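You operate a simulated robot arm through the tools that you are given. There is no shell and no other tool. Be economical: measure what you need, move in short steps, check, and stop when the job is done.

You are at the controls of a simulated two-armed robot. One attempt, no reset.

JOB
Bring the large breaker over with both hands, reset it, switch it on and trip it.
Fine: set it on the rubber mat; trip it by its test button.
Where things are to end (x, y in the base frame): large breaker on the orange plate within 0.06 m of [3.6, -0.23].
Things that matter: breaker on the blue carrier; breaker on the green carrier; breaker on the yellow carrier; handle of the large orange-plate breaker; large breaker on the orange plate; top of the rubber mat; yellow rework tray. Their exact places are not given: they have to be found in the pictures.

It is judged by the outcome, as a careful person would: the job done as asked, and still so three seconds after it is handed in. It fails if anything else is knocked over, pushed out of place, dropped, spilled or broken.

ROBOT AND FRAMES
Two 7-joint arms with two-finger parallel grippers on one trunk, on a base that drives. Base frame: it is fixed to the floor where the robot stands at the start and does not move with it; the origin is under the middle of the robot, x ahead of it, y to its left, z up; the surface under the hand at the start is at about z = 0.7. Units: m, degrees, N and s.
The left shoulder is at the start at [0.07, 0.134, 1.126], the right one opposite. With the tool pointing down near the work surface each hand reaches from about 0.1 to 0.62 m from the robot's upright axis, wherever it stands, measured 20 degrees to its own side. Places, roughly: breaker on the blue carrier [4.25, -0.25, 1]; breaker on the yellow carrier [3.75, 0, 1]; handle of the large orange-plate breaker [0.5, -0.1, 0.8]; large breaker on the orange plate (37x15x11 cm) [0.5, -0.1, 0.7]; top of the rubber mat [3.6, -0.2, 0.8]; yellow rework tray (35x20x9 cm) [0.9, -0.1, 0.7]. Payload 1.57 kg a hand.
The TCP of each hand is the grasp point between the finger pads, 0.03 m short of the fingertips. In the tool frame z runs along the fingers and y along their closing line. Largest opening 0.08 m; finger width 0.017, thickness 0.012; the body of the gripper, 0.04 by 0.082 m, starts 0.08 m behind the TCP.
Orientation is told as [roll, pitch, yaw] about the base's x, y, z axes, in that order, counted from this pose: with the fingers straight down and closing along the base's y, the tool's x points along the base's -x, its y along +y and its z along -z.

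CONTROLS
- The arms move only by the tool jog_arm. It takes "left_steps", "right_steps" or both (then of equal length, played together; a hand with none holds still); each is a list that holds one entry, the list of rows, each a list of 7 numbers: the turn, a rotation vector about the base's x, y, z in degrees, then the shift along the base's x, y, z in m, then the opening, from 0 (shut) to 1 (fully open). In form: [[[ax, ay, az, tx, ty, tz, claw], ...]]. A call has 1 to 20 rows; each row shifts and turns the commanded pose from where the row before left it. Each row takes 0.2 s and may step no farther than 0.05 m and 8.6 degrees from the row before; otherwise, or with a gripper value out of range, the whole call is refused. Where a pose cannot be reached the arm comes as near as it can. A force on the tool above 40 N (or 10 N above the force at the start of the call, whichever is more), or a blocked arm, ends the call early, and 0.2 s more pass. Each finger travels about 0.153 m/s and halts on what it meets, pressing with about 22 N; the grip force reading is that of the motor and also rises with nothing between the fingers. The clock runs only during rows and for 0.2 s after the last one: add rows that do not move to give the fingers time. It gives the time, the measured TCP pose, the force on the tool (base axes), the opening and the grip force at its end, in the units of the frame above (readings bear some noise), with the torque about the TCP (base axes, N m) and any sound that the robot's microphone picked up.
- Cameras (640 x 400 px; columns grow to the right, rows downward): "scene" is now at [0.1305, -0.0172, 1.3403]; the picture's right is [-0.20, -0.98, 0.00], its down [-0.69, 0.14, -0.71] and it looks along [0.69, -0.14, -0.71] (base axes); focal length 233 px, centre (320, 200). "left" rides on the left gripper at [0.072, 0.007, -0.122] in its tool frame; the picture's right is [-0.09, 1.00, 0.00], its down [-0.84, -0.08, -0.54] and it looks along [-0.54, -0.05, 0.84] (tool axes); focal length 238 px, centre (320, 200). "right" rides on the right gripper at [0.072, -0.007, -0.122] in its tool frame; the picture's right is [0.09, 1.00, 0.00], its down [-0.84, 0.08, -0.54] and it looks along [-0.54, 0.05, 0.84] (tool axes); focal length 238 px, centre (320, 200).
- get_image(camera): a new picture of that camera. It takes no simulated time.
- lift_body(by): slides the trunk up (or, below 0, down) by that many m; the arms and the scene camera ride with it, the base frame stays. It gives what a move gives, with no picture.
- roll_base(legs): drives the robot by 1 to 6 legs, each [ahead, left, turn to the left] in m, m and degrees, along the robot's own axes; the way and the turn of a leg run together, so that a leg with both is an arc; at most 1.5 m and 180 degrees a leg. The arms and the cameras ride along, it lands a little off, and it stops where it bumps. It gives what a move gives.
- aim_head(pan, tilt): turns the head with the scene camera to pan (to the left, within 86 degrees either way) and tilt (down, from -29 to 69), counted from straight ahead of the robot. It gives what a move gives.
- probe_pixels(camera, pixels): there is no depth. For up to 12 entries [column, row, z] of the newest picture of that camera ("zoom" is the newest enlarged one), the place [x, y] in the base frame at which the ray of that pixel passes the height z, good to about 0.002 m. It takes no simulated time.
- zoom(camera, box): a new picture of the part [left, top, right, bottom] of that camera's present view, enlarged. It takes no simulated time.
- close_job(): hands the job in; it is judged then, once.

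Keep the steps short. Do not move on a guess: measure, check each grasp and each placing, and mend mistakes. In all there are 80 turns and 62 pictures (those below and enlarged ones count). Leave the grippers open and the arms clear of the work at the hand-in unless told otherwise, and finish with a single line.

The tools are called after ">>>" as name(argument=value, ...) on one line, values as JSON. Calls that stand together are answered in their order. jog_arm: Moves the arms, as the interface text tells. Its arguments: {"type":"object","properties":{"left_steps":{"type":"array"},"right_steps":{"type":"array"}},"required":[]} The other tools are called the same way: lift_body (by) slides the trunk up or down; roll_base (legs) drives the base; aim_head (pan, tilt) turns the head that bears the scene camera; get_image (camera) takes a picture; probe_pixels (camera, pixels) gives the place at which the rays of pixels pass given heights; zoom (camera, box) takes an enlarged picture of a part of a camera's view; close_job () hands the job in.

At the start:

```text
time: 0.0
left_tool_pos: [0.4202, 0.1042, 1.1542]
left_tool_rot: [0.0, 0.1, 0.1]
left_wrist_force: [-0.2, -0.3, 0.9]
left_wrist_torque: [0.01, 0.01, -0.01]
left_opening: 0.08
left_grasp_force: 0.2
right_tool_pos: [0.4152, -0.2566, 1.1529]
right_tool_rot: [-0.1, 0.0, 0.0]
right_wrist_force: [0.8, -0.2, -0.6]
right_wrist_torque: [0.01, 0.01, -0.05]
right_opening: 0.0798
right_grasp_force: 0.0
trunk travel left (down, up): [-0.7, 0.24]
robot x, y, heading: [0.0031, 0.0026, 0.2]
head pan, tilt: [-11.6, 45.0]
```

scene: 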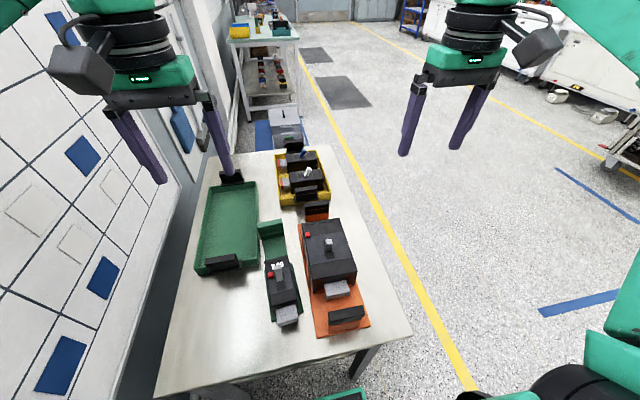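
right: 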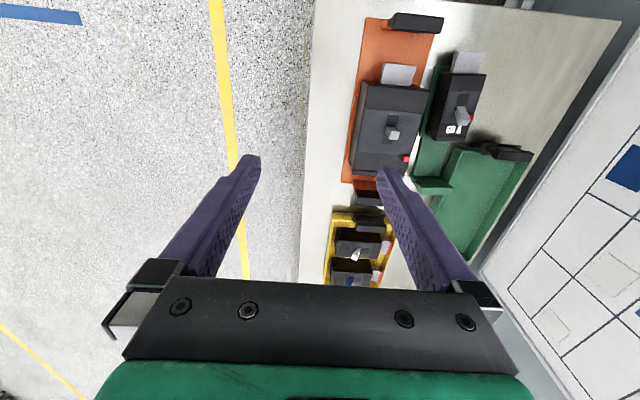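
left: 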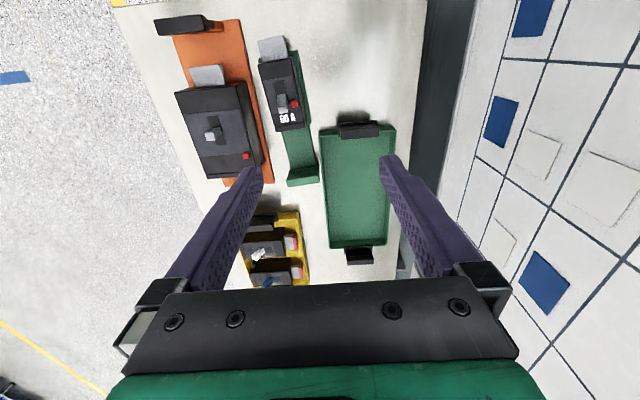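

I see the large breaker on its orange plate with black handles at both ends (near about px (345,315), far about (316,210)). I'll enlarge it to measure.

>>> zoom(camera="scene", box=[240, 130, 400, 350])

>>> zoom(camera="right", box=[310, 0, 510, 220])

>>> zoom(camera="scene", box=[220, 0, 320, 130])

>>> probe_pixels(camera="scene", pixels=[[316, 337, 0.71], [369, 327, 0.71], [346, 315, 0.77], [317, 208, 0.77], [329, 242, 0.82], [307, 234, 0.82], [303, 222, 0.81], [339, 218, 0.81], [356, 267, 0.81], [312, 280, 0.81]])

```text
1.82 times, centred on (320, 240) of scene
```

zoom: 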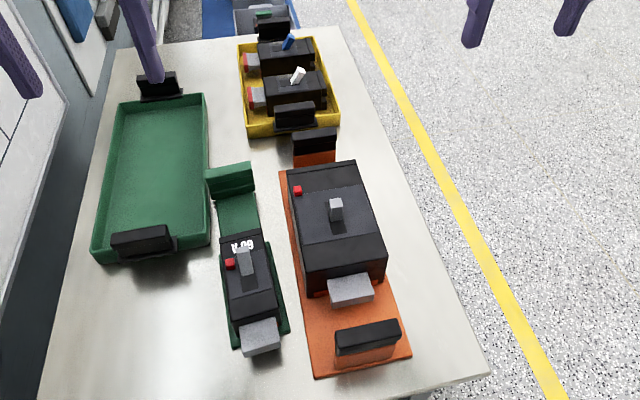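

```text
1.82 times, centred on (410, 110) of right
```

zoom: 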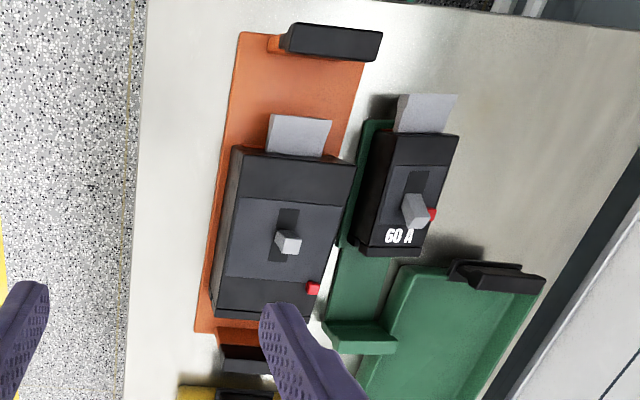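

```text
3.08 times, centred on (270, 65) of scene
```

zoom: 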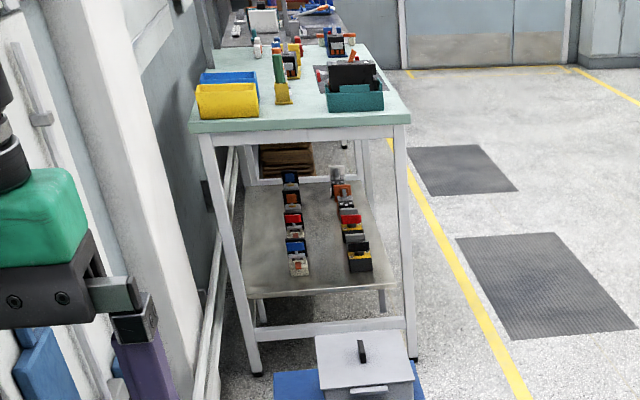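

```text
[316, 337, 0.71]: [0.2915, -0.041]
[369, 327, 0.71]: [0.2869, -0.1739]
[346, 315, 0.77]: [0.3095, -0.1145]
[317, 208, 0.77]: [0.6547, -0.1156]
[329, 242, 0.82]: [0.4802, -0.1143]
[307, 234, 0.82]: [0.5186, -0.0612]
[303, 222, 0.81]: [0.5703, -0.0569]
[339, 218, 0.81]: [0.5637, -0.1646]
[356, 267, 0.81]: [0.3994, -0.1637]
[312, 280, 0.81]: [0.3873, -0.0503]
```

I'll measure the table's right edge and the gap to the yellow tray, and look to the right for free floor, since I plan to stand beside the table so the plate lies crosswise in front of me.

>>> probe_pixels(camera="scene", pixels=[[411, 332, 0.7], [331, 150, 0.7], [225, 395, 0.7], [300, 193, 0.77], [470, 395, 0.0], [300, 205, 0.7], [321, 203, 0.79], [240, 38, 0.8], [298, 39, 0.8]])

>>> aim_head(pan=-70, tilt=45)

>>> get_image(camera="scene")

```text
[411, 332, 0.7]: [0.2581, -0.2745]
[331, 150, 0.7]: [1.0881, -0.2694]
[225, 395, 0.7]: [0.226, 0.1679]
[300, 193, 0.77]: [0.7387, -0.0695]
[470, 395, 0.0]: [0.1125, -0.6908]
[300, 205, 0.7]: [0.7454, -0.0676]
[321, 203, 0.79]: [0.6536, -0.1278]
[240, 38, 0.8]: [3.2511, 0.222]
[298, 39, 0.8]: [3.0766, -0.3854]
```

```text
time: 1.3
left_tool_pos: [0.4201, 0.104, 1.1547]
left_tool_rot: [0.1, -0.1, 0.0]
left_wrist_force: [0.4, -0.5, 1.6]
left_wrist_torque: [0.03, 0.0, 0.05]
left_opening: 0.0801
left_grasp_force: 0.0
right_tool_pos: [0.4154, -0.2571, 1.1542]
right_tool_rot: [0.0, 0.1, 0.0]
right_wrist_force: [0.2, 0.2, 0.4]
right_wrist_torque: [-0.01, 0.01, 0.0]
right_opening: 0.08
right_grasp_force: 0.1
trunk travel left (down, up): [-0.7, 0.24]
robot x, y, heading: [-0.0029, -0.0005, -0.1]
head pan, tilt: [-70.0, 45.0]
```

```text
55 pictures are left
```

scene: 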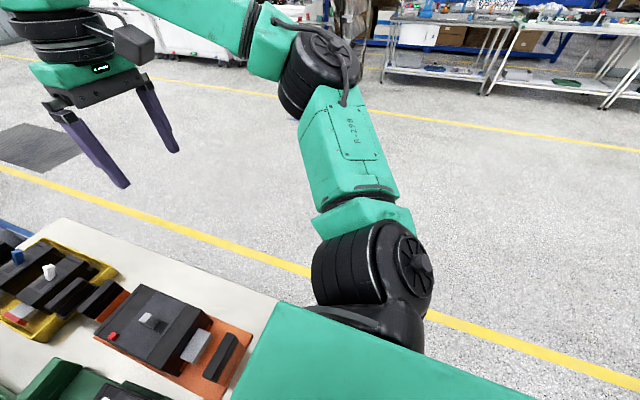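

The floor to the right is free; the table's right edge is y≈-0.27. I'll drive back, right, ahead, and turn left to stand beside the table facing the breaker, hands staying high.

>>> roll_base(legs=[[-0.1, 0, 0], [0, -0.75, 0], [0.58, 0, 0], [0, 0, 90]])

>>> aim_head(pan=0, tilt=50)

>>> get_image(camera="scene")

```text
time: 12.9
left_tool_pos: [0.3838, -0.3239, 1.154]
left_tool_rot: [0.0, -0.1, 90.5]
left_wrist_force: [0.1, 0.5, -0.8]
left_wrist_torque: [0.0, -0.04, -0.01]
left_opening: 0.08
left_grasp_force: 0.1
right_tool_pos: [0.7453, -0.3255, 1.1526]
right_tool_rot: [0.0, 0.0, 90.4]
right_wrist_force: [0.2, -0.1, -0.2]
right_wrist_torque: [0.02, -0.02, 0.01]
right_opening: 0.0801
right_grasp_force: 0.0
trunk travel left (down, up): [-0.7, 0.24]
robot x, y, heading: [0.4915, -0.7474, 90.2]
head pan, tilt: [-70.0, 45.0]
```

```text
time: 14.3
left_tool_pos: [0.3843, -0.3244, 1.1542]
left_tool_rot: [0.0, 0.0, 90.5]
left_wrist_force: [0.5, 0.0, 0.3]
left_wrist_torque: [-0.03, -0.02, 0.03]
left_opening: 0.0798
left_grasp_force: 0.1
right_tool_pos: [0.7453, -0.327, 1.1536]
right_tool_rot: [0.0, 0.0, 90.4]
right_wrist_force: [0.5, -0.1, 0.5]
right_wrist_torque: [0.01, 0.0, 0.01]
right_opening: 0.08
right_grasp_force: 0.1
trunk travel left (down, up): [-0.7, 0.24]
robot x, y, heading: [0.4913, -0.7455, 90.3]
head pan, tilt: [0.0, 50.0]
```

```text
54 pictures are left
```

scene: 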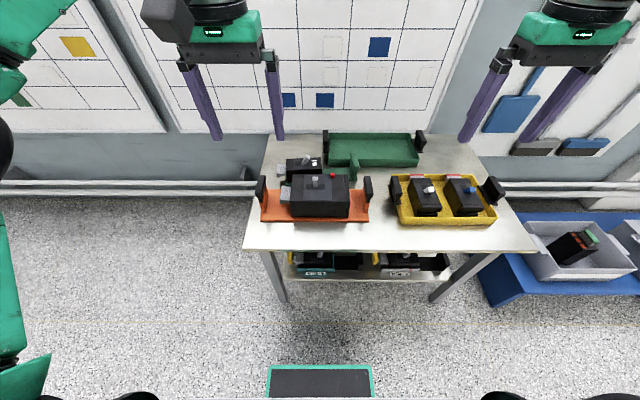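

The plate lies crosswise with handles at both ends. I'll drive 0.2 m ahead and measure the handles closely.

>>> roll_base(legs=[[0.2, 0, 0]])

>>> zoom(camera="scene", box=[230, 150, 470, 300])

>>> get_image(camera="right")

>>> get_image(camera="left")

```text
time: 15.9
left_tool_pos: [0.3823, -0.129, 1.1544]
left_tool_rot: [-0.1, -0.1, 90.5]
left_wrist_force: [0.4, 0.2, 1.2]
left_wrist_torque: [0.02, -0.01, 0.01]
left_opening: 0.0799
left_grasp_force: 0.1
right_tool_pos: [0.7433, -0.1296, 1.1551]
right_tool_rot: [-0.1, -0.2, 90.5]
right_wrist_force: [1.3, 0.5, -0.3]
right_wrist_torque: [-0.02, 0.05, 0.01]
right_opening: 0.0802
right_grasp_force: 0.1
trunk travel left (down, up): [-0.7, 0.24]
robot x, y, heading: [0.4907, -0.5479, 90.5]
head pan, tilt: [0.0, 50.0]
```

```text
2.67 times, centred on (350, 225) of scene
```

zoom: 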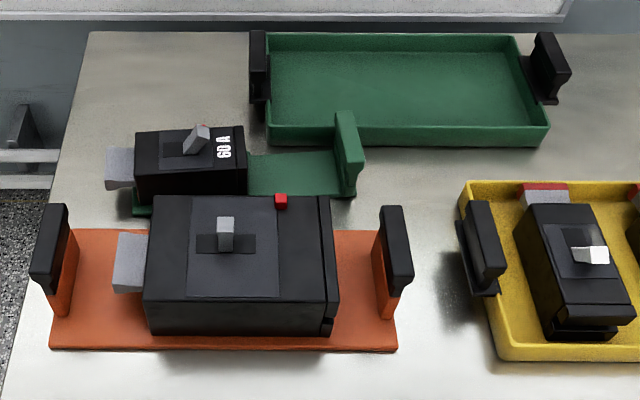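

```text
52 pictures are left
```

right: 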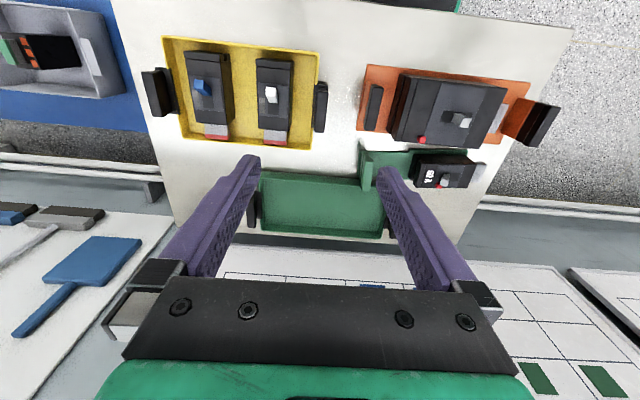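

```text
51 pictures are left
```

left: 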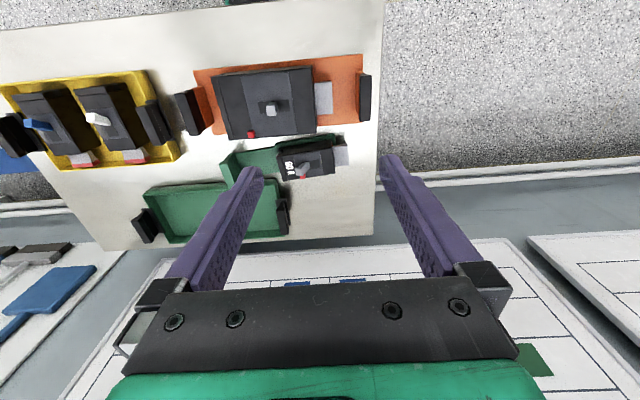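

I'll enlarge each handle of the orange plate for height triangulation.

>>> zoom(camera="scene", box=[230, 215, 280, 290])

>>> probe_pixels(camera="left", pixels=[[360, 76, 0.78], [371, 76, 0.78], [358, 122, 0.78], [369, 122, 0.78], [176, 94, 0.78], [190, 90, 0.78], [189, 135, 0.78], [204, 131, 0.78]])

>>> probe_pixels(camera="right", pixels=[[371, 86, 0.78], [383, 87, 0.78], [364, 130, 0.78], [377, 132, 0.78], [315, 83, 0.78], [327, 83, 0.78]])

>>> zoom(camera="scene", box=[350, 215, 430, 290])

```text
5.33 times, centred on (255, 252) of scene
```

zoom: 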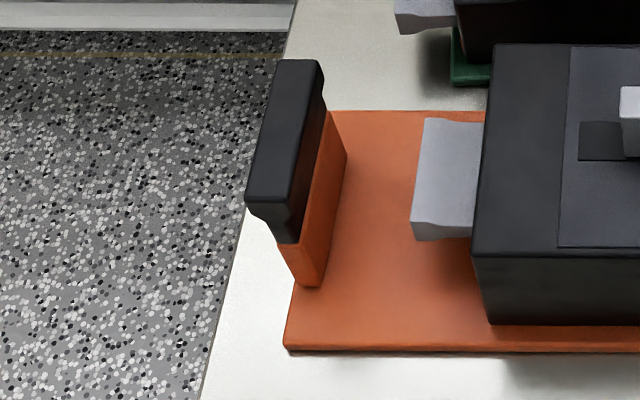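

```text
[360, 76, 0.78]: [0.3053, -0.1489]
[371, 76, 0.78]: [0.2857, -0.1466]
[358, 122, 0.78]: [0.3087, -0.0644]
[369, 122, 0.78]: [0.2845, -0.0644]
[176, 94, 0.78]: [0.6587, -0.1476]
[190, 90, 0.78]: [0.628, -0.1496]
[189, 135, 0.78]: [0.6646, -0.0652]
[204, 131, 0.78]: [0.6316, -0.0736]
```

```text
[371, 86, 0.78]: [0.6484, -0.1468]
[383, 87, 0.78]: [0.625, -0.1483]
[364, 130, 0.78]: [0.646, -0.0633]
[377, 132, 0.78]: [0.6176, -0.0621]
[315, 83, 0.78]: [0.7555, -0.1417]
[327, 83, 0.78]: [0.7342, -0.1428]
```

```text
5.33 times, centred on (390, 252) of scene
```

zoom: 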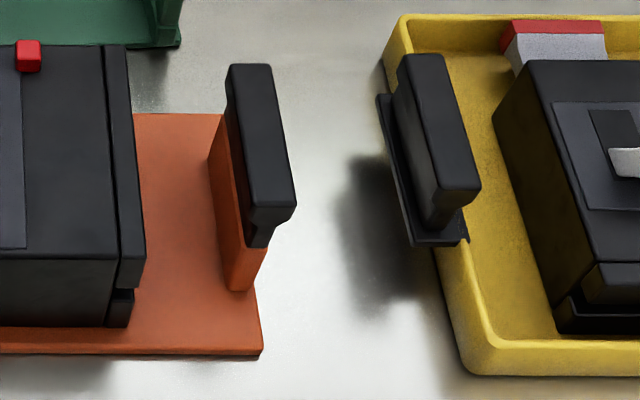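

>>> probe_pixels(camera="zoom", pixels=[[229, 66, 0.78], [270, 66, 0.78], [295, 205, 0.78], [250, 208, 0.78], [229, 66, 0.82], [270, 66, 0.82], [295, 205, 0.82], [250, 208, 0.82], [475, 192, 0.78], [437, 205, 0.78], [378, 95, 0.76], [413, 246, 0.76]])

>>> probe_pixels(camera="right", pixels=[[371, 86, 0.82], [383, 87, 0.82], [364, 130, 0.82], [377, 132, 0.82]])

>>> probe_pixels(camera="left", pixels=[[360, 76, 0.82], [371, 76, 0.82], [358, 122, 0.82], [369, 122, 0.82]])

>>> probe_pixels(camera="scene", pixels=[[251.6, 225.5, 0.8], [260.5, 226.2, 0.8], [254, 254, 0.8], [246, 252, 0.8], [251.6, 225.5, 0.78], [260.5, 226.2, 0.78], [254, 254, 0.78], [246, 252, 0.78]])

```text
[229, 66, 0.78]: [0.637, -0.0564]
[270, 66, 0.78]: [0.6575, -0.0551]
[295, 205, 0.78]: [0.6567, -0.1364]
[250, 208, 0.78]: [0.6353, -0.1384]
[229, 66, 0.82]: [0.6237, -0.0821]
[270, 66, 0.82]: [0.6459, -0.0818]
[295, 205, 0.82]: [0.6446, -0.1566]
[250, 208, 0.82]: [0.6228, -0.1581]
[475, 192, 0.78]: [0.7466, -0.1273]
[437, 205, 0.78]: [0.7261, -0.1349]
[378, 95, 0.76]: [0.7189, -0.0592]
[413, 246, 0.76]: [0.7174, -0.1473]
```

```text
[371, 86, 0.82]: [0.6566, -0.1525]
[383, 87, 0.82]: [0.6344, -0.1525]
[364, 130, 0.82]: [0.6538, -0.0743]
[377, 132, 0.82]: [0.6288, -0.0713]
```

```text
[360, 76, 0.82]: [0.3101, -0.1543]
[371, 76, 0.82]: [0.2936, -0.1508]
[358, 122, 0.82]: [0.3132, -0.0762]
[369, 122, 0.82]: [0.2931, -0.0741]
```

```text
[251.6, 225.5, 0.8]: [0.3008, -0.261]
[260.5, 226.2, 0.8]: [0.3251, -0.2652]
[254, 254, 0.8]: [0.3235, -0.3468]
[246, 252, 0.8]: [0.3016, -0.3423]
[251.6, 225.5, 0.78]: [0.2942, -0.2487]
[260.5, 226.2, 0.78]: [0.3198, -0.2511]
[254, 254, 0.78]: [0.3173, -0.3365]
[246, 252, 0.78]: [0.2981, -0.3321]
```

Right handle: top z≈0.803, x≈0.640, y −0.07…−0.15; left handle about x≈0.31. I'll bring both hands to ~0.1 m above the handles, then re-measure.

>>> jog_arm(left_steps=[[[0, 0, -0.1, -0.012, 0.0032, -0.04, 0.7], [0, 0, -0.1, -0.012, 0.0032, -0.04, 0.7], [0, 0, -0.1, -0.012, 0.0032, -0.04, 0.7], [0, 0, -0.1, -0.012, 0.0032, -0.04, 0.7], [0, 0, -0.1, -0.012, 0.0032, -0.04, 0.7], [0, 0, 0, -0.012, 0.0032, -0.04, 0.7], [0, 0, 0, 0, 0, 0, 0.7]]], right_steps=[[[0, 0, -0.1, -0.0172, 0.0033, -0.04, 0.7], [0, 0, -0.1, -0.0172, 0.0033, -0.04, 0.7], [0, 0, -0.1, -0.0172, 0.0033, -0.04, 0.7], [0, 0, -0.1, -0.0172, 0.0033, -0.04, 0.7], [0, 0, -0.1, -0.0172, 0.0033, -0.04, 0.7], [0, 0, 0, -0.0172, 0.0033, -0.04, 0.7], [0, 0, 0, 0, 0, 0, 0.7]]])

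>>> get_image(camera="left")

>>> get_image(camera="right")

>>> get_image(camera="scene")

```text
time: 17.5
left_tool_pos: [0.3104, -0.1083, 0.9119]
left_tool_rot: [0.1, 0.0, 89.9]
left_wrist_force: [0.1, 0.0, 0.2]
left_wrist_torque: [-0.01, 0.01, -0.02]
left_opening: 0.0561
left_grasp_force: 0.1
right_tool_pos: [0.6372, -0.1084, 0.9109]
right_tool_rot: [0.1, -0.1, 90.0]
right_wrist_force: [0.5, -0.1, -0.2]
right_wrist_torque: [0.01, 0.03, 0.01]
right_opening: 0.0562
right_grasp_force: 0.0
trunk travel left (down, up): [-0.7, 0.24]
robot x, y, heading: [0.4902, -0.5441, 90.5]
head pan, tilt: [0.0, 50.0]
```

```text
48 pictures are left
```

left: 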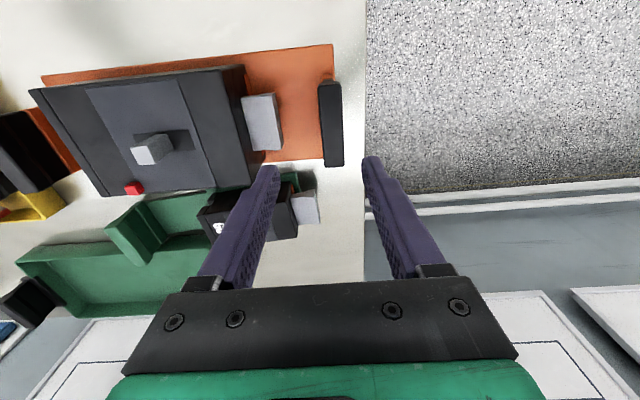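

```text
47 pictures are left
```

right: 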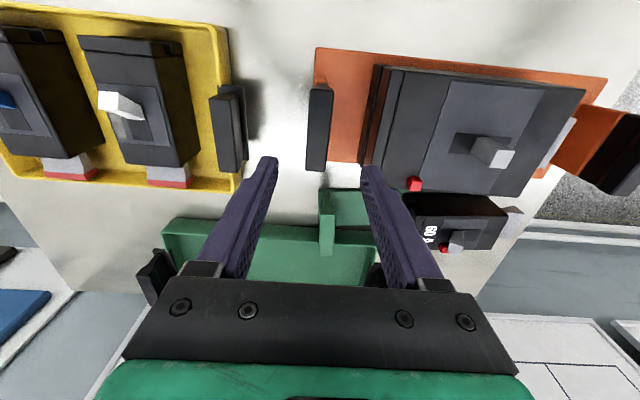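

```text
46 pictures are left
```

scene: 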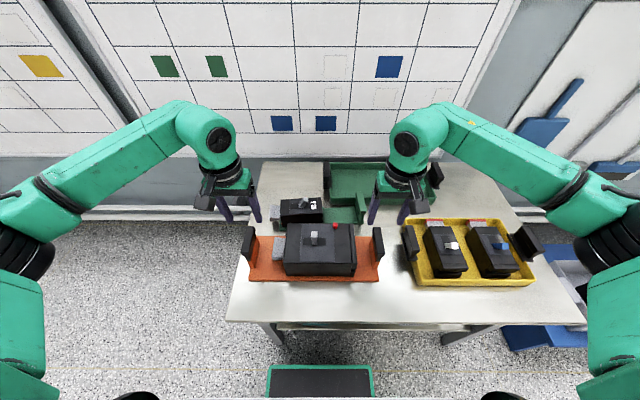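

>>> probe_pixels(camera="left", pixels=[[319, 84, 0.803], [338, 80, 0.803], [324, 165, 0.803], [342, 164, 0.803], [281, 150, 0.76], [276, 93, 0.76], [245, 64, 0.81], [136, 187, 0.81], [152, 149, 0.83]])

>>> probe_pixels(camera="right", pixels=[[311, 86, 0.803], [331, 87, 0.803], [306, 170, 0.803], [326, 170, 0.803], [375, 65, 0.81], [363, 160, 0.79], [415, 183, 0.81], [502, 158, 0.84], [243, 120, 0.8], [238, 84, 0.8]])

```text
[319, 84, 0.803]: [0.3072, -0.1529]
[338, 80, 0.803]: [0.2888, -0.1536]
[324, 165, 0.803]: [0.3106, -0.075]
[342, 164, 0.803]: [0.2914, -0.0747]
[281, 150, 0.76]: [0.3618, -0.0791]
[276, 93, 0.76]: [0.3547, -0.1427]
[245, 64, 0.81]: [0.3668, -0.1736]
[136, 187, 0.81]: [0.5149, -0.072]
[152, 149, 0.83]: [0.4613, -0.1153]
```

```text
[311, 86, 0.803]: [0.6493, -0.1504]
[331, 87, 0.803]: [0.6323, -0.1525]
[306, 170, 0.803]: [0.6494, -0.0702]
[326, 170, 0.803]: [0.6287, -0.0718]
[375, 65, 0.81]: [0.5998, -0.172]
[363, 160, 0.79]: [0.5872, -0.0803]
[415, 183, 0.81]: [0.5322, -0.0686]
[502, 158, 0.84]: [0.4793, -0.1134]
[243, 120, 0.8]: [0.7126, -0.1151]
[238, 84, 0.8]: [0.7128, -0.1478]
```

Left handle centre x≈0.299, right ≈0.640, y≈-0.112. I'll narrow the claws and lower to just above the handles, then check.

>>> jog_arm(left_steps=[[[0, 0, 0, -0.0057, -0.002, -0.032, 0.6], [0, 0, 0, -0.0057, -0.002, -0.032, 0.6], [0, 0, 0, 0, 0, 0, 0.6]]], right_steps=[[[0, 0, 0, 0.0025, -0.002, -0.032, 0.5], [0, 0, 0, 0.0025, -0.002, -0.032, 0.5], [0, 0, 0, 0, 0, 0, 0.5]]])

>>> get_image(camera="left")

>>> get_image(camera="right")

```text
time: 18.3
left_tool_pos: [0.3004, -0.1109, 0.852]
left_tool_rot: [0.0, -0.1, 90.0]
left_wrist_force: [0.7, 0.6, 0.3]
left_wrist_torque: [0.02, -0.05, -0.04]
left_opening: 0.0478
left_grasp_force: 0.1
right_tool_pos: [0.6433, -0.1137, 0.8476]
right_tool_rot: [0.0, 0.0, 89.8]
right_wrist_force: [0.7, -0.8, -0.3]
right_wrist_torque: [0.01, 0.01, 0.01]
right_opening: 0.0398
right_grasp_force: 0.0
trunk travel left (down, up): [-0.7, 0.24]
robot x, y, heading: [0.4866, -0.5466, 90.5]
head pan, tilt: [0.0, 50.0]
```

```text
45 pictures are left
```

left: 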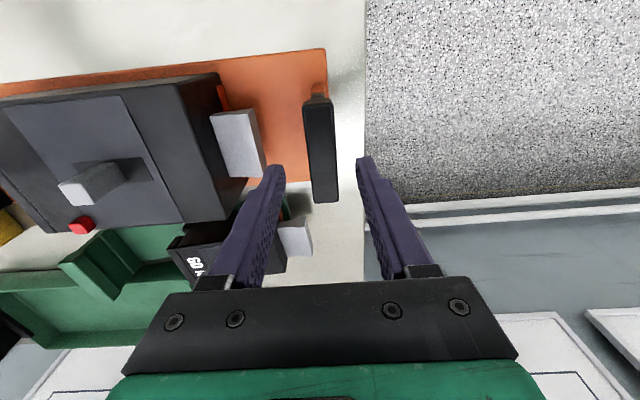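

```text
44 pictures are left
```

right: 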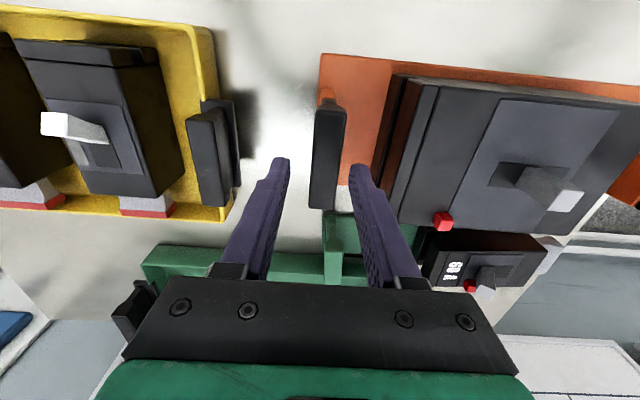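

>>> probe_pixels(camera="left", pixels=[[303, 108, 0.803], [331, 103, 0.803], [313, 202, 0.803], [338, 200, 0.803]])

>>> probe_pixels(camera="right", pixels=[[317, 108, 0.803], [344, 110, 0.803], [309, 207, 0.803], [335, 208, 0.803], [232, 100, 0.79], [240, 180, 0.77]])

```text
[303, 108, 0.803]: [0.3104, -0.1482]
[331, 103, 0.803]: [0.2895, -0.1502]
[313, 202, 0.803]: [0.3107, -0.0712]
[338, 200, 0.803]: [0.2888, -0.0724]
```

```text
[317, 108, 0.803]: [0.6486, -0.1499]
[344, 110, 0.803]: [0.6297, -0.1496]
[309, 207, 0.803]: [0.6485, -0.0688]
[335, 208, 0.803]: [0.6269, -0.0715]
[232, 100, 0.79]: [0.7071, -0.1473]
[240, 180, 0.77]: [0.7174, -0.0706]
```

Left handle centre 0.300, right 0.6385. I'll shift the right hand 3 mm inwards and lower both to z≈0.786, open still.

>>> jog_arm(left_steps=[[[0, 0, 0, 0, 0, -0.022, 0.6], [0, 0, 0, 0, 0, -0.022, 0.6], [0, 0, 0, 0, 0, -0.022, 0.6], [0, 0, 0, 0, 0, 0, 0.6]]], right_steps=[[[0, 0, 0, -0.003, 0.002, -0.021, 0.5], [0, 0, 0, 0, 0, -0.021, 0.5], [0, 0, 0, 0, 0, -0.021, 0.5], [0, 0, 0, 0, 0, 0, 0.5]]])

>>> get_image(camera="right")

```text
time: 19.3
left_tool_pos: [0.2993, -0.1109, 0.7823]
left_tool_rot: [0.1, 0.0, 90.0]
left_wrist_force: [-0.4, -0.2, 0.1]
left_wrist_torque: [-0.03, 0.0, -0.03]
left_opening: 0.0479
left_grasp_force: 0.0
right_tool_pos: [0.6405, -0.1107, 0.7875]
right_tool_rot: [0.0, 0.0, 89.9]
right_wrist_force: [-0.2, 1.0, 0.9]
right_wrist_torque: [0.01, 0.02, 0.02]
right_opening: 0.0401
right_grasp_force: 0.0
trunk travel left (down, up): [-0.7, 0.24]
robot x, y, heading: [0.4893, -0.5444, 90.6]
head pan, tilt: [0.0, 50.0]
```

```text
43 pictures are left
```

right: 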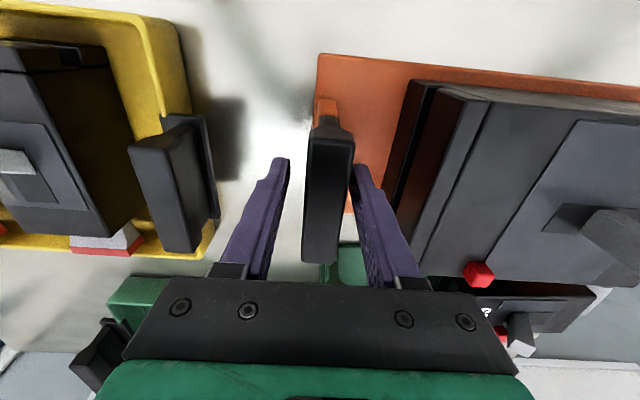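

Both handles sit between the pads with no contact. Closing both grippers.

>>> jog_arm(left_steps=[[[0, 0, 0, 0, 0, 0, 0.3], [0, 0, 0, 0, 0, 0, 0], [0, 0, 0, 0, 0, 0, 0], [0, 0, 0, 0, 0, 0, 0]]], right_steps=[[[0, 0, 0, 0, 0, 0, 0.3], [0, 0, 0, 0, 0, 0, 0], [0, 0, 0, 0, 0, 0, 0], [0, 0, 0, 0, 0, 0, 0]]])

>>> zoom(camera="scene", box=[220, 180, 420, 310])

```text
time: 20.3
left_tool_pos: [0.2994, -0.1119, 0.7819]
left_tool_rot: [-0.2, 0.0, 89.9]
left_wrist_force: [10.1, -1.5, 0.0]
left_wrist_torque: [0.39, 0.43, 0.23]
left_opening: 0.0221
left_grasp_force: 22.2
right_tool_pos: [0.6393, -0.1123, 0.7881]
right_tool_rot: [0.1, 0.0, 90.1]
right_wrist_force: [-15.2, -1.8, 0.6]
right_wrist_torque: [0.34, -0.17, 0.16]
right_opening: 0.0216
right_grasp_force: 21.9
trunk travel left (down, up): [-0.7, 0.24]
robot x, y, heading: [0.4895, -0.547, 90.5]
head pan, tilt: [0.0, 50.0]
```

```text
3.08 times, centred on (320, 245) of scene
```

zoom: 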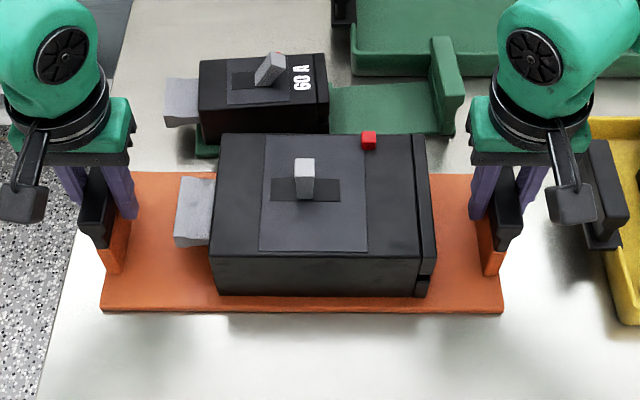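

Both grips hold on 22 mm caps. A small trial lift of 3 cm with the trunk.

>>> lift_body(by=0.03)

>>> zoom(camera="scene", box=[220, 180, 420, 310])

```text
time: 21.0
left_tool_pos: [0.3005, -0.1094, 0.8109]
left_tool_rot: [-0.2, 0.2, 90.0]
left_wrist_force: [21.1, 1.2, -9.8]
left_wrist_torque: [0.14, 0.52, 0.06]
left_opening: 0.0219
left_grasp_force: 22.2
right_tool_pos: [0.6406, -0.1098, 0.8163]
right_tool_rot: [0.0, 0.3, 90.1]
right_wrist_force: [-21.5, 0.0, -11.8]
right_wrist_torque: [-0.16, -0.48, 0.09]
right_opening: 0.022
right_grasp_force: 22.3
trunk travel left (down, up): [-0.73, 0.21]
robot x, y, heading: [0.4885, -0.5454, 90.5]
head pan, tilt: [0.0, 50.0]
```

```text
3.08 times, centred on (320, 245) of scene
```

zoom: 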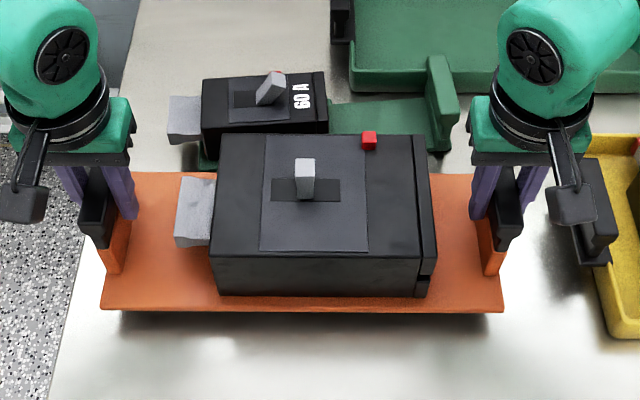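

It hangs level from both hands (≈2.2 kg). I'll relieve the internal pull by a few mm, lift 0.15 m more, then back off from the table.

>>> jog_arm(left_steps=[[[0, 0, 0, 0.002, 0, 0.0025, 0], [0, 0, 0, 0, 0, 0.0025, 0]]], right_steps=[[[0, 0, 0, -0.002, 0, 0.0, 0], [0, 0, 0, 0, 0, 0, 0]]])

>>> lift_body(by=0.16)

>>> roll_base(legs=[[-0.3, 0, 0]])

>>> get_image(camera="scene")

```text
time: 21.6
left_tool_pos: [0.3, -0.1087, 0.817]
left_tool_rot: [0.1, 0.4, 90.1]
left_wrist_force: [8.7, 0.5, -12.6]
left_wrist_torque: [0.03, 0.58, -0.03]
left_opening: 0.0221
left_grasp_force: 22.2
right_tool_pos: [0.6399, -0.1092, 0.8164]
right_tool_rot: [-0.1, 0.0, 89.9]
right_wrist_force: [-6.8, -1.2, -9.1]
right_wrist_torque: [-0.09, 0.35, 0.18]
right_opening: 0.0223
right_grasp_force: 21.8
trunk travel left (down, up): [-0.73, 0.21]
robot x, y, heading: [0.4881, -0.5472, 90.4]
head pan, tilt: [0.0, 50.0]
```

```text
time: 23.4
left_tool_pos: [0.3009, -0.1078, 0.9764]
left_tool_rot: [0.0, 0.1, 90.0]
left_wrist_force: [-12.7, 1.6, -10.9]
left_wrist_torque: [-0.35, 0.11, -0.03]
left_opening: 0.0218
left_grasp_force: 22.2
right_tool_pos: [0.6409, -0.1096, 0.9753]
right_tool_rot: [-0.1, 0.2, 89.9]
right_wrist_force: [12.9, -0.1, -9.8]
right_wrist_torque: [0.29, 0.54, 0.01]
right_opening: 0.0219
right_grasp_force: 22.3
trunk travel left (down, up): [-0.89, 0.05]
robot x, y, heading: [0.4894, -0.5463, 90.3]
head pan, tilt: [0.0, 50.0]
```

```text
time: 25.4
left_tool_pos: [0.3042, -0.3945, 0.9754]
left_tool_rot: [0.2, 0.2, 89.7]
left_wrist_force: [-24.6, 1.5, -11.8]
left_wrist_torque: [-0.07, -0.19, 0.02]
left_opening: 0.022
left_grasp_force: 21.8
right_tool_pos: [0.6448, -0.3957, 0.9742]
right_tool_rot: [-0.1, 0.2, 89.6]
right_wrist_force: [25.2, 1.1, -9.6]
right_wrist_torque: [-0.04, 0.72, 0.06]
right_opening: 0.022
right_grasp_force: 21.7
trunk travel left (down, up): [-0.89, 0.05]
robot x, y, heading: [0.4918, -0.8338, 90.2]
head pan, tilt: [0.0, 50.0]
```

```text
40 pictures are left
```

scene: 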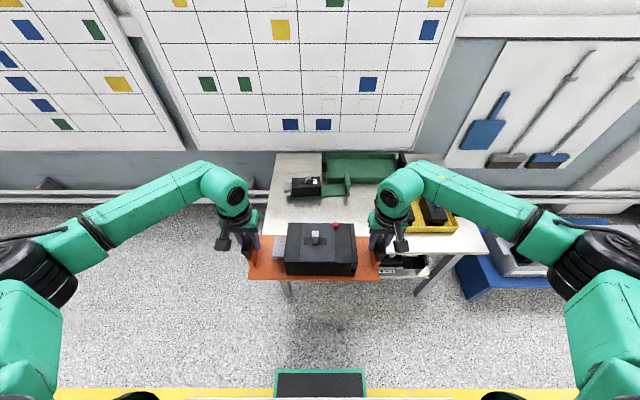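

The load is held fine; internal force has swung to −25 N so I'll give back 3 mm. Then drive sideways down the aisle (+x) with the head turned right to watch the way.

>>> jog_arm(left_steps=[[[0, 0, 0, -0.0012, 0, 0, 0], [0, 0, 0, 0, 0, 0, 0]]], right_steps=[[[0, 0, 0, 0.0012, 0, 0, 0], [0, 0, 0, 0, 0, 0, 0]]])

>>> roll_base(legs=[[-0.2, 0, 0], [0, -1.2, 0]])

>>> aim_head(pan=-45, tilt=30)

>>> get_image(camera="scene")

```text
time: 26.0
left_tool_pos: [0.3053, -0.3956, 0.9756]
left_tool_rot: [0.2, 0.2, 89.7]
left_wrist_force: [12.1, -0.1, -13.1]
left_wrist_torque: [0.09, 0.72, -0.07]
left_opening: 0.0218
left_grasp_force: 21.8
right_tool_pos: [0.6438, -0.3981, 0.9772]
right_tool_rot: [0.0, 0.2, 89.7]
right_wrist_force: [-13.4, 0.8, -9.3]
right_wrist_torque: [-0.13, 0.23, 0.02]
right_opening: 0.0221
right_grasp_force: 22.0
trunk travel left (down, up): [-0.89, 0.05]
robot x, y, heading: [0.4876, -0.8334, 90.2]
head pan, tilt: [0.0, 50.0]
```

```text
time: 33.2
left_tool_pos: [1.4794, -0.5937, 0.9757]
left_tool_rot: [0.0, 0.0, 90.4]
left_wrist_force: [30.0, 0.4, -13.0]
left_wrist_torque: [0.02, 0.96, 0.03]
left_opening: 0.0219
left_grasp_force: 22.0
right_tool_pos: [1.8184, -0.5928, 0.9775]
right_tool_rot: [0.1, 0.2, 90.2]
right_wrist_force: [-30.7, 0.5, -8.4]
right_wrist_torque: [-0.05, -0.08, -0.07]
right_opening: 0.0222
right_grasp_force: 22.0
trunk travel left (down, up): [-0.89, 0.05]
robot x, y, heading: [1.6703, -1.0287, 90.5]
head pan, tilt: [0.0, 50.0]
```

```text
time: 34.4
left_tool_pos: [1.4785, -0.5955, 0.9759]
left_tool_rot: [0.2, 0.2, 90.3]
left_wrist_force: [2.6, 0.3, -12.0]
left_wrist_torque: [0.02, 0.49, -0.04]
left_opening: 0.0218
left_grasp_force: 21.8
right_tool_pos: [1.8193, -0.5924, 0.9773]
right_tool_rot: [0.1, 0.1, 90.2]
right_wrist_force: [-3.6, 0.2, -9.3]
right_wrist_torque: [0.02, 0.34, 0.06]
right_opening: 0.0219
right_grasp_force: 21.6
trunk travel left (down, up): [-0.89, 0.05]
robot x, y, heading: [1.6713, -1.0296, 90.9]
head pan, tilt: [-45.0, 30.0]
```

```text
39 pictures are left
```

scene: 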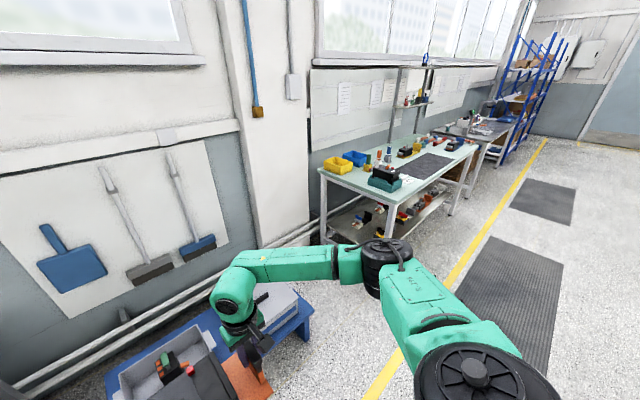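

The aisle is clear and table 2 with the dark mat is ahead. Drive on to x≈3.6, correcting the heading slightly, and look.

>>> roll_base(legs=[[0, 0, -0.7], [0, -1.0, 0], [0, -0.95, 0]])

>>> aim_head(pan=0, tilt=48)

>>> get_image(camera="scene")

```text
time: 44.3
left_tool_pos: [3.4151, -0.6112, 0.9774]
left_tool_rot: [0.0, 0.1, 88.9]
left_wrist_force: [6.9, -0.1, -11.8]
left_wrist_torque: [0.0, 0.44, -0.05]
left_opening: 0.0218
left_grasp_force: 22.3
right_tool_pos: [3.7551, -0.619, 0.9771]
right_tool_rot: [0.0, 0.1, 88.9]
right_wrist_force: [-6.5, 1.2, -8.9]
right_wrist_torque: [-0.02, 0.19, -0.08]
right_opening: 0.0221
right_grasp_force: 21.8
trunk travel left (down, up): [-0.89, 0.05]
robot x, y, heading: [3.5984, -1.0501, 89.1]
head pan, tilt: [-45.0, 30.0]
```

```text
time: 45.4
left_tool_pos: [3.4168, -0.6102, 0.9761]
left_tool_rot: [0.1, 0.2, 88.9]
left_wrist_force: [2.2, -0.3, -11.7]
left_wrist_torque: [-0.01, 0.46, -0.02]
left_opening: 0.0219
left_grasp_force: 21.7
right_tool_pos: [3.756, -0.6175, 0.9781]
right_tool_rot: [0.2, 0.1, 88.9]
right_wrist_force: [-1.9, 0.0, -9.2]
right_wrist_torque: [0.01, 0.32, 0.08]
right_opening: 0.0219
right_grasp_force: 22.2
trunk travel left (down, up): [-0.89, 0.05]
robot x, y, heading: [3.5949, -1.051, 89.3]
head pan, tilt: [0.0, 48.0]
```

```text
38 pictures are left
```

scene: 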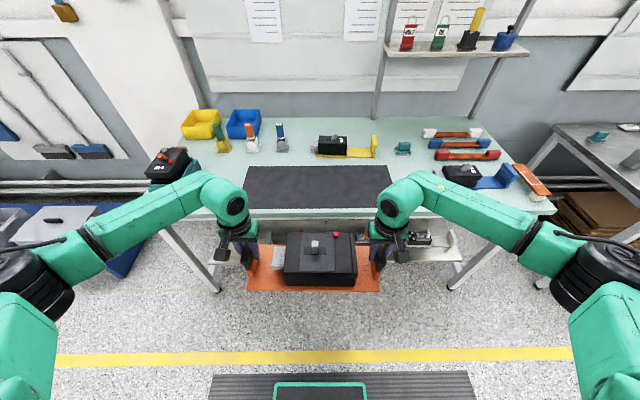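

The mat lies straight ahead on the table with nothing on it. Measuring its corners, the edge, and its neighbours.

>>> probe_pixels(camera="scene", pixels=[[249, 166, 0.81], [389, 166, 0.81], [250, 207, 0.81], [395, 207, 0.81], [300, 214, 0.8], [190, 184, 0.82], [330, 156, 0.82], [168, 162, 0.9], [460, 186, 0.82]])

>>> zoom(camera="scene", box=[140, 100, 440, 290])

```text
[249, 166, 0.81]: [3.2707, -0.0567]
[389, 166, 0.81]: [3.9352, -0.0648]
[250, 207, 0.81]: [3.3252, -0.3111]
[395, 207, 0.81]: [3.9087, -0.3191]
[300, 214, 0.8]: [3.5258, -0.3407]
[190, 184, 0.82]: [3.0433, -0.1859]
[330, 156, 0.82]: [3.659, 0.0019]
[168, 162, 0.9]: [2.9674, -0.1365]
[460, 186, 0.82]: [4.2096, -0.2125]
```

```text
2.11 times, centred on (290, 195) of scene
```

zoom: 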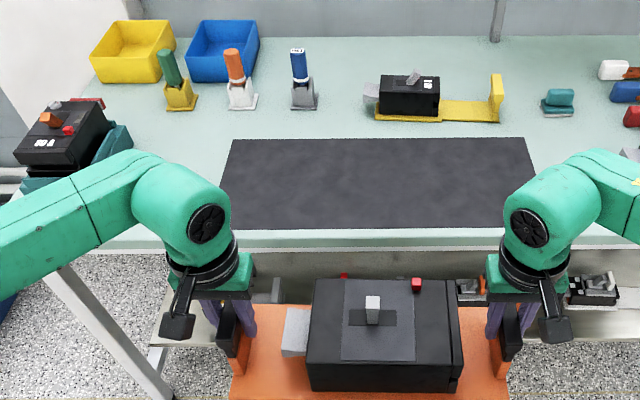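

Mat spans x 3.28–3.93, y −0.06…−0.315. The plate (bottom now ≈0.89) will pass above it freely. I'll drive 0.37 m ahead and 1 cm right.

>>> roll_base(legs=[[0.2, -0.01, 0.5], [0.17, 0, 0]])

>>> get_image(camera="scene")

```text
time: 48.1
left_tool_pos: [3.4218, -0.2442, 0.9787]
left_tool_rot: [0.2, 0.0, 89.6]
left_wrist_force: [2.5, -0.1, -11.9]
left_wrist_torque: [-0.03, 0.4, 0.02]
left_opening: 0.0218
left_grasp_force: 22.2
right_tool_pos: [3.7623, -0.2479, 0.9788]
right_tool_rot: [0.2, 0.1, 89.6]
right_wrist_force: [-2.5, 0.3, -9.3]
right_wrist_torque: [0.03, 0.26, -0.09]
right_opening: 0.0219
right_grasp_force: 22.0
trunk travel left (down, up): [-0.89, 0.05]
robot x, y, heading: [3.6067, -0.6789, 90.1]
head pan, tilt: [0.0, 48.0]
```

```text
36 pictures are left
```

scene: 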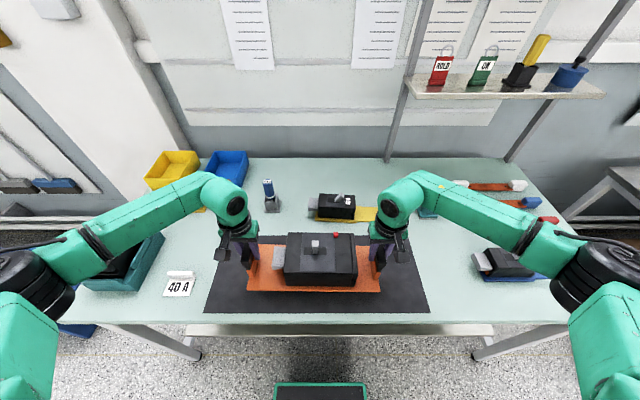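

Centre is now at (3.592, −0.246). The left forearm is over the teal carrier, so rather than lowering the trunk I'll lower with the arms, while shifting +6 mm x, +16 mm y.

>>> jog_arm(left_steps=[[[0, 0, 0, 0.002, 0.004, -0.012, 0], [0, 0, 0, 0.002, 0.004, -0.012, 0], [0, 0, 0, 0.002, 0.004, -0.012, 0], [0, 0, 0, 0, 0.004, -0.012, 0], [0, 0, 0, 0, 0, -0.012, 0], [0, 0, 0, 0, 0, 0, 0]]], right_steps=[[[0, 0, 0, 0.002, 0.004, -0.012, 0], [0, 0, 0, 0.002, 0.004, -0.012, 0], [0, 0, 0, 0.002, 0.004, -0.012, 0], [0, 0, 0, 0, 0.004, -0.012, 0], [0, 0, 0, 0, 0, -0.012, 0], [0, 0, 0, 0, 0, 0, 0]]])

>>> zoom(camera="scene", box=[60, 170, 440, 340])

```text
time: 49.5
left_tool_pos: [3.4278, -0.2317, 0.9212]
left_tool_rot: [0.0, -0.2, 89.6]
left_wrist_force: [-7.9, -0.6, 30.1]
left_wrist_torque: [-0.53, -0.14, 0.01]
left_opening: 0.0221
left_grasp_force: 21.8
right_tool_pos: [3.767, -0.2342, 0.9218]
right_tool_rot: [-0.1, -0.3, 89.5]
right_wrist_force: [0.4, 5.3, 18.9]
right_wrist_torque: [-0.39, 0.07, 0.3]
right_opening: 0.0218
right_grasp_force: 22.2
trunk travel left (down, up): [-0.89, 0.05]
robot x, y, heading: [3.613, -0.6805, 90.1]
head pan, tilt: [0.0, 48.0]
```

```text
1.68 times, centred on (250, 255) of scene
```

zoom: 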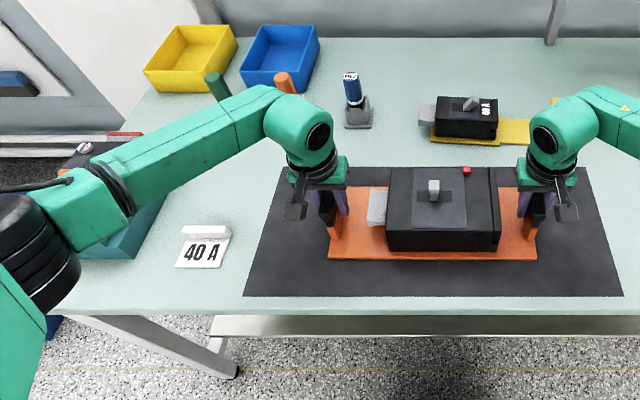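

The force reversed to +30/+19 N: the plate has touched down at TCP z≈0.921. Checking plate vs. mat extents at the higher surface height (~0.836).

>>> probe_pixels(camera="zoom", pixels=[[246, 296, 0.836], [620, 296, 0.836], [278, 170, 0.836], [585, 170, 0.836], [330, 258, 0.84], [536, 260, 0.84], [535, 190, 0.843], [435, 186, 0.98], [466, 170, 0.95]])

>>> jog_arm(left_steps=[[[0, 0, 0, 0, 0, 0.002, 0], [0, 0, 0, 0, 0, 0, 0]]], right_steps=[[[0, 0, 0, 0, 0, 0.001, 0], [0, 0, 0, 0, 0, 0, 0]]])

```text
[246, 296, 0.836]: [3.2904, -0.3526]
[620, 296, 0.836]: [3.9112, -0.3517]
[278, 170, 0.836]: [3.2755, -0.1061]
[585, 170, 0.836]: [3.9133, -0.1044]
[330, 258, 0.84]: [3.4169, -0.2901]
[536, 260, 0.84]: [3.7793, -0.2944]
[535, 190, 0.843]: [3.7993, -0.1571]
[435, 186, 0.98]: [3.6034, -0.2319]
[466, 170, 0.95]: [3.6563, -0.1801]
```

```text
time: 50.1
left_tool_pos: [3.4271, -0.2307, 0.9208]
left_tool_rot: [0.1, -0.1, 89.6]
left_wrist_force: [-6.6, -2.7, 20.6]
left_wrist_torque: [0.58, -0.08, 0.35]
left_opening: 0.0221
left_grasp_force: 21.7
right_tool_pos: [3.7669, -0.234, 0.9217]
right_tool_rot: [0.0, -0.3, 89.7]
right_wrist_force: [-1.9, 4.2, 13.4]
right_wrist_torque: [0.42, 0.09, 0.16]
right_opening: 0.0221
right_grasp_force: 21.8
trunk travel left (down, up): [-0.89, 0.05]
robot x, y, heading: [3.6087, -0.6808, 90.0]
head pan, tilt: [0.0, 48.0]
```

The plate lies fully on the mat, centred about (3.60, −0.23). Ease the press a little more, then open both hands.

>>> jog_arm(left_steps=[[[0, 0, 0, 0, 0, 0.002, 0], [0, 0, 0, 0, 0, 0, 0.3], [0, 0, 0, 0, 0, 0, 0.5], [0, 0, 0, 0, 0, 0, 0.5]]], right_steps=[[[0, 0, 0, 0, 0, 0.0015, 0], [0, 0, 0, 0, 0, 0, 0.3], [0, 0, 0, 0, 0, 0, 0.5], [0, 0, 0, 0, 0, 0, 0.5]]])

>>> get_image(camera="left")

>>> get_image(camera="right")

```text
time: 51.1
left_tool_pos: [3.4291, -0.2273, 0.9214]
left_tool_rot: [0.1, 0.1, 89.6]
left_wrist_force: [-1.2, -0.1, 0.8]
left_wrist_torque: [0.0, 0.03, 0.0]
left_opening: 0.0398
left_grasp_force: 0.0
right_tool_pos: [3.7689, -0.2313, 0.9203]
right_tool_rot: [0.0, 0.0, 89.5]
right_wrist_force: [0.2, 0.1, -0.8]
right_wrist_torque: [-0.04, 0.0, 0.0]
right_opening: 0.0402
right_grasp_force: 0.1
trunk travel left (down, up): [-0.89, 0.05]
robot x, y, heading: [3.6074, -0.6806, 90.1]
head pan, tilt: [0.0, 48.0]
```

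```text
34 pictures are left
```

left: 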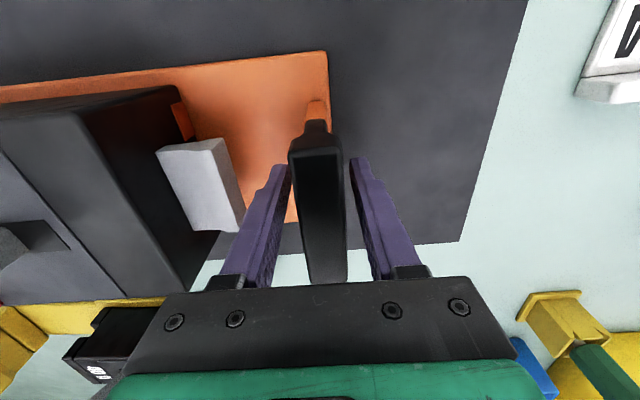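

```text
33 pictures are left
```

right: 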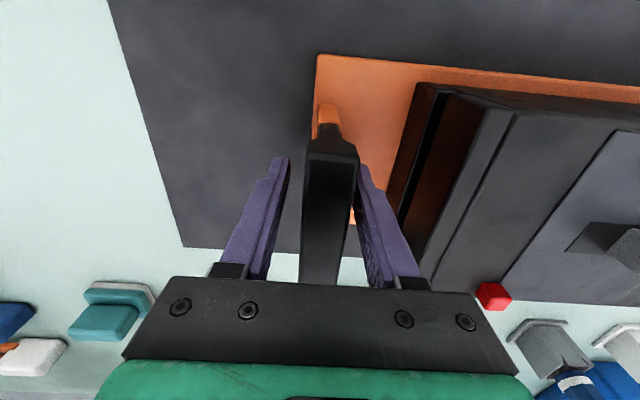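

Both are released and clear. Raising both hands straight up, then looking at the toggle markings.

>>> jog_arm(left_steps=[[[0, 0, 0, 0, 0, 0.03, 0.5], [0, 0, 0, 0, 0, 0.04, 0.5], [0, 0, 0, 0, 0, 0.04, 0.5], [0, 0, 0, -0.02, 0, 0.03, 0.5], [0, 0, 0, -0.02, 0, 0.0, 0.5]]], right_steps=[[[0, 0, 0, 0, 0, 0.03, 0.5], [0, 0, 0, 0, 0, 0.04, 0.5], [0, 0, 0, 0, 0, 0.04, 0.5], [0, 0, 0, 0, 0, 0.02, 0.5], [0, 0, 0, 0, 0, 0.0, 0.5]]])

>>> zoom(camera="scene", box=[270, 220, 380, 300])

>>> get_image(camera="right")

```text
time: 52.3
left_tool_pos: [3.3866, -0.2257, 1.0619]
left_tool_rot: [0.0, 0.0, 89.5]
left_wrist_force: [0.9, 0.1, -0.3]
left_wrist_torque: [-0.01, 0.03, -0.01]
left_opening: 0.0402
left_grasp_force: 0.0
right_tool_pos: [3.7659, -0.2315, 1.0498]
right_tool_rot: [0.0, -0.1, 89.5]
right_wrist_force: [-0.3, -0.1, 1.4]
right_wrist_torque: [-0.01, -0.01, 0.02]
right_opening: 0.04
right_grasp_force: 0.0
trunk travel left (down, up): [-0.89, 0.05]
robot x, y, heading: [3.6122, -0.679, 90.1]
head pan, tilt: [0.0, 48.0]
```

```text
5.00 times, centred on (325, 260) of scene
```

zoom: 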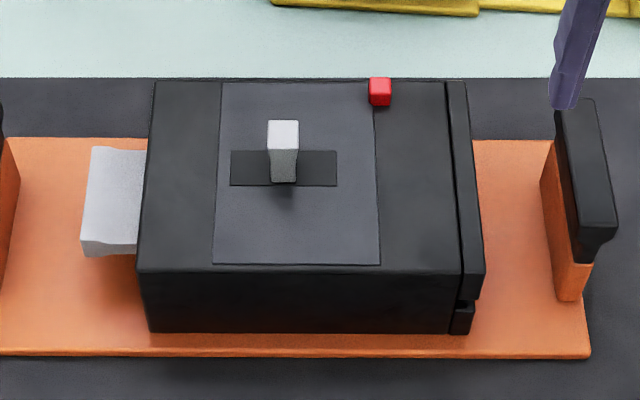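

```text
31 pictures are left
```

right: 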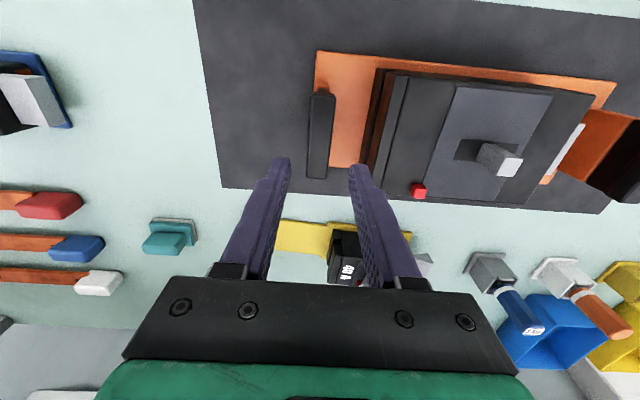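

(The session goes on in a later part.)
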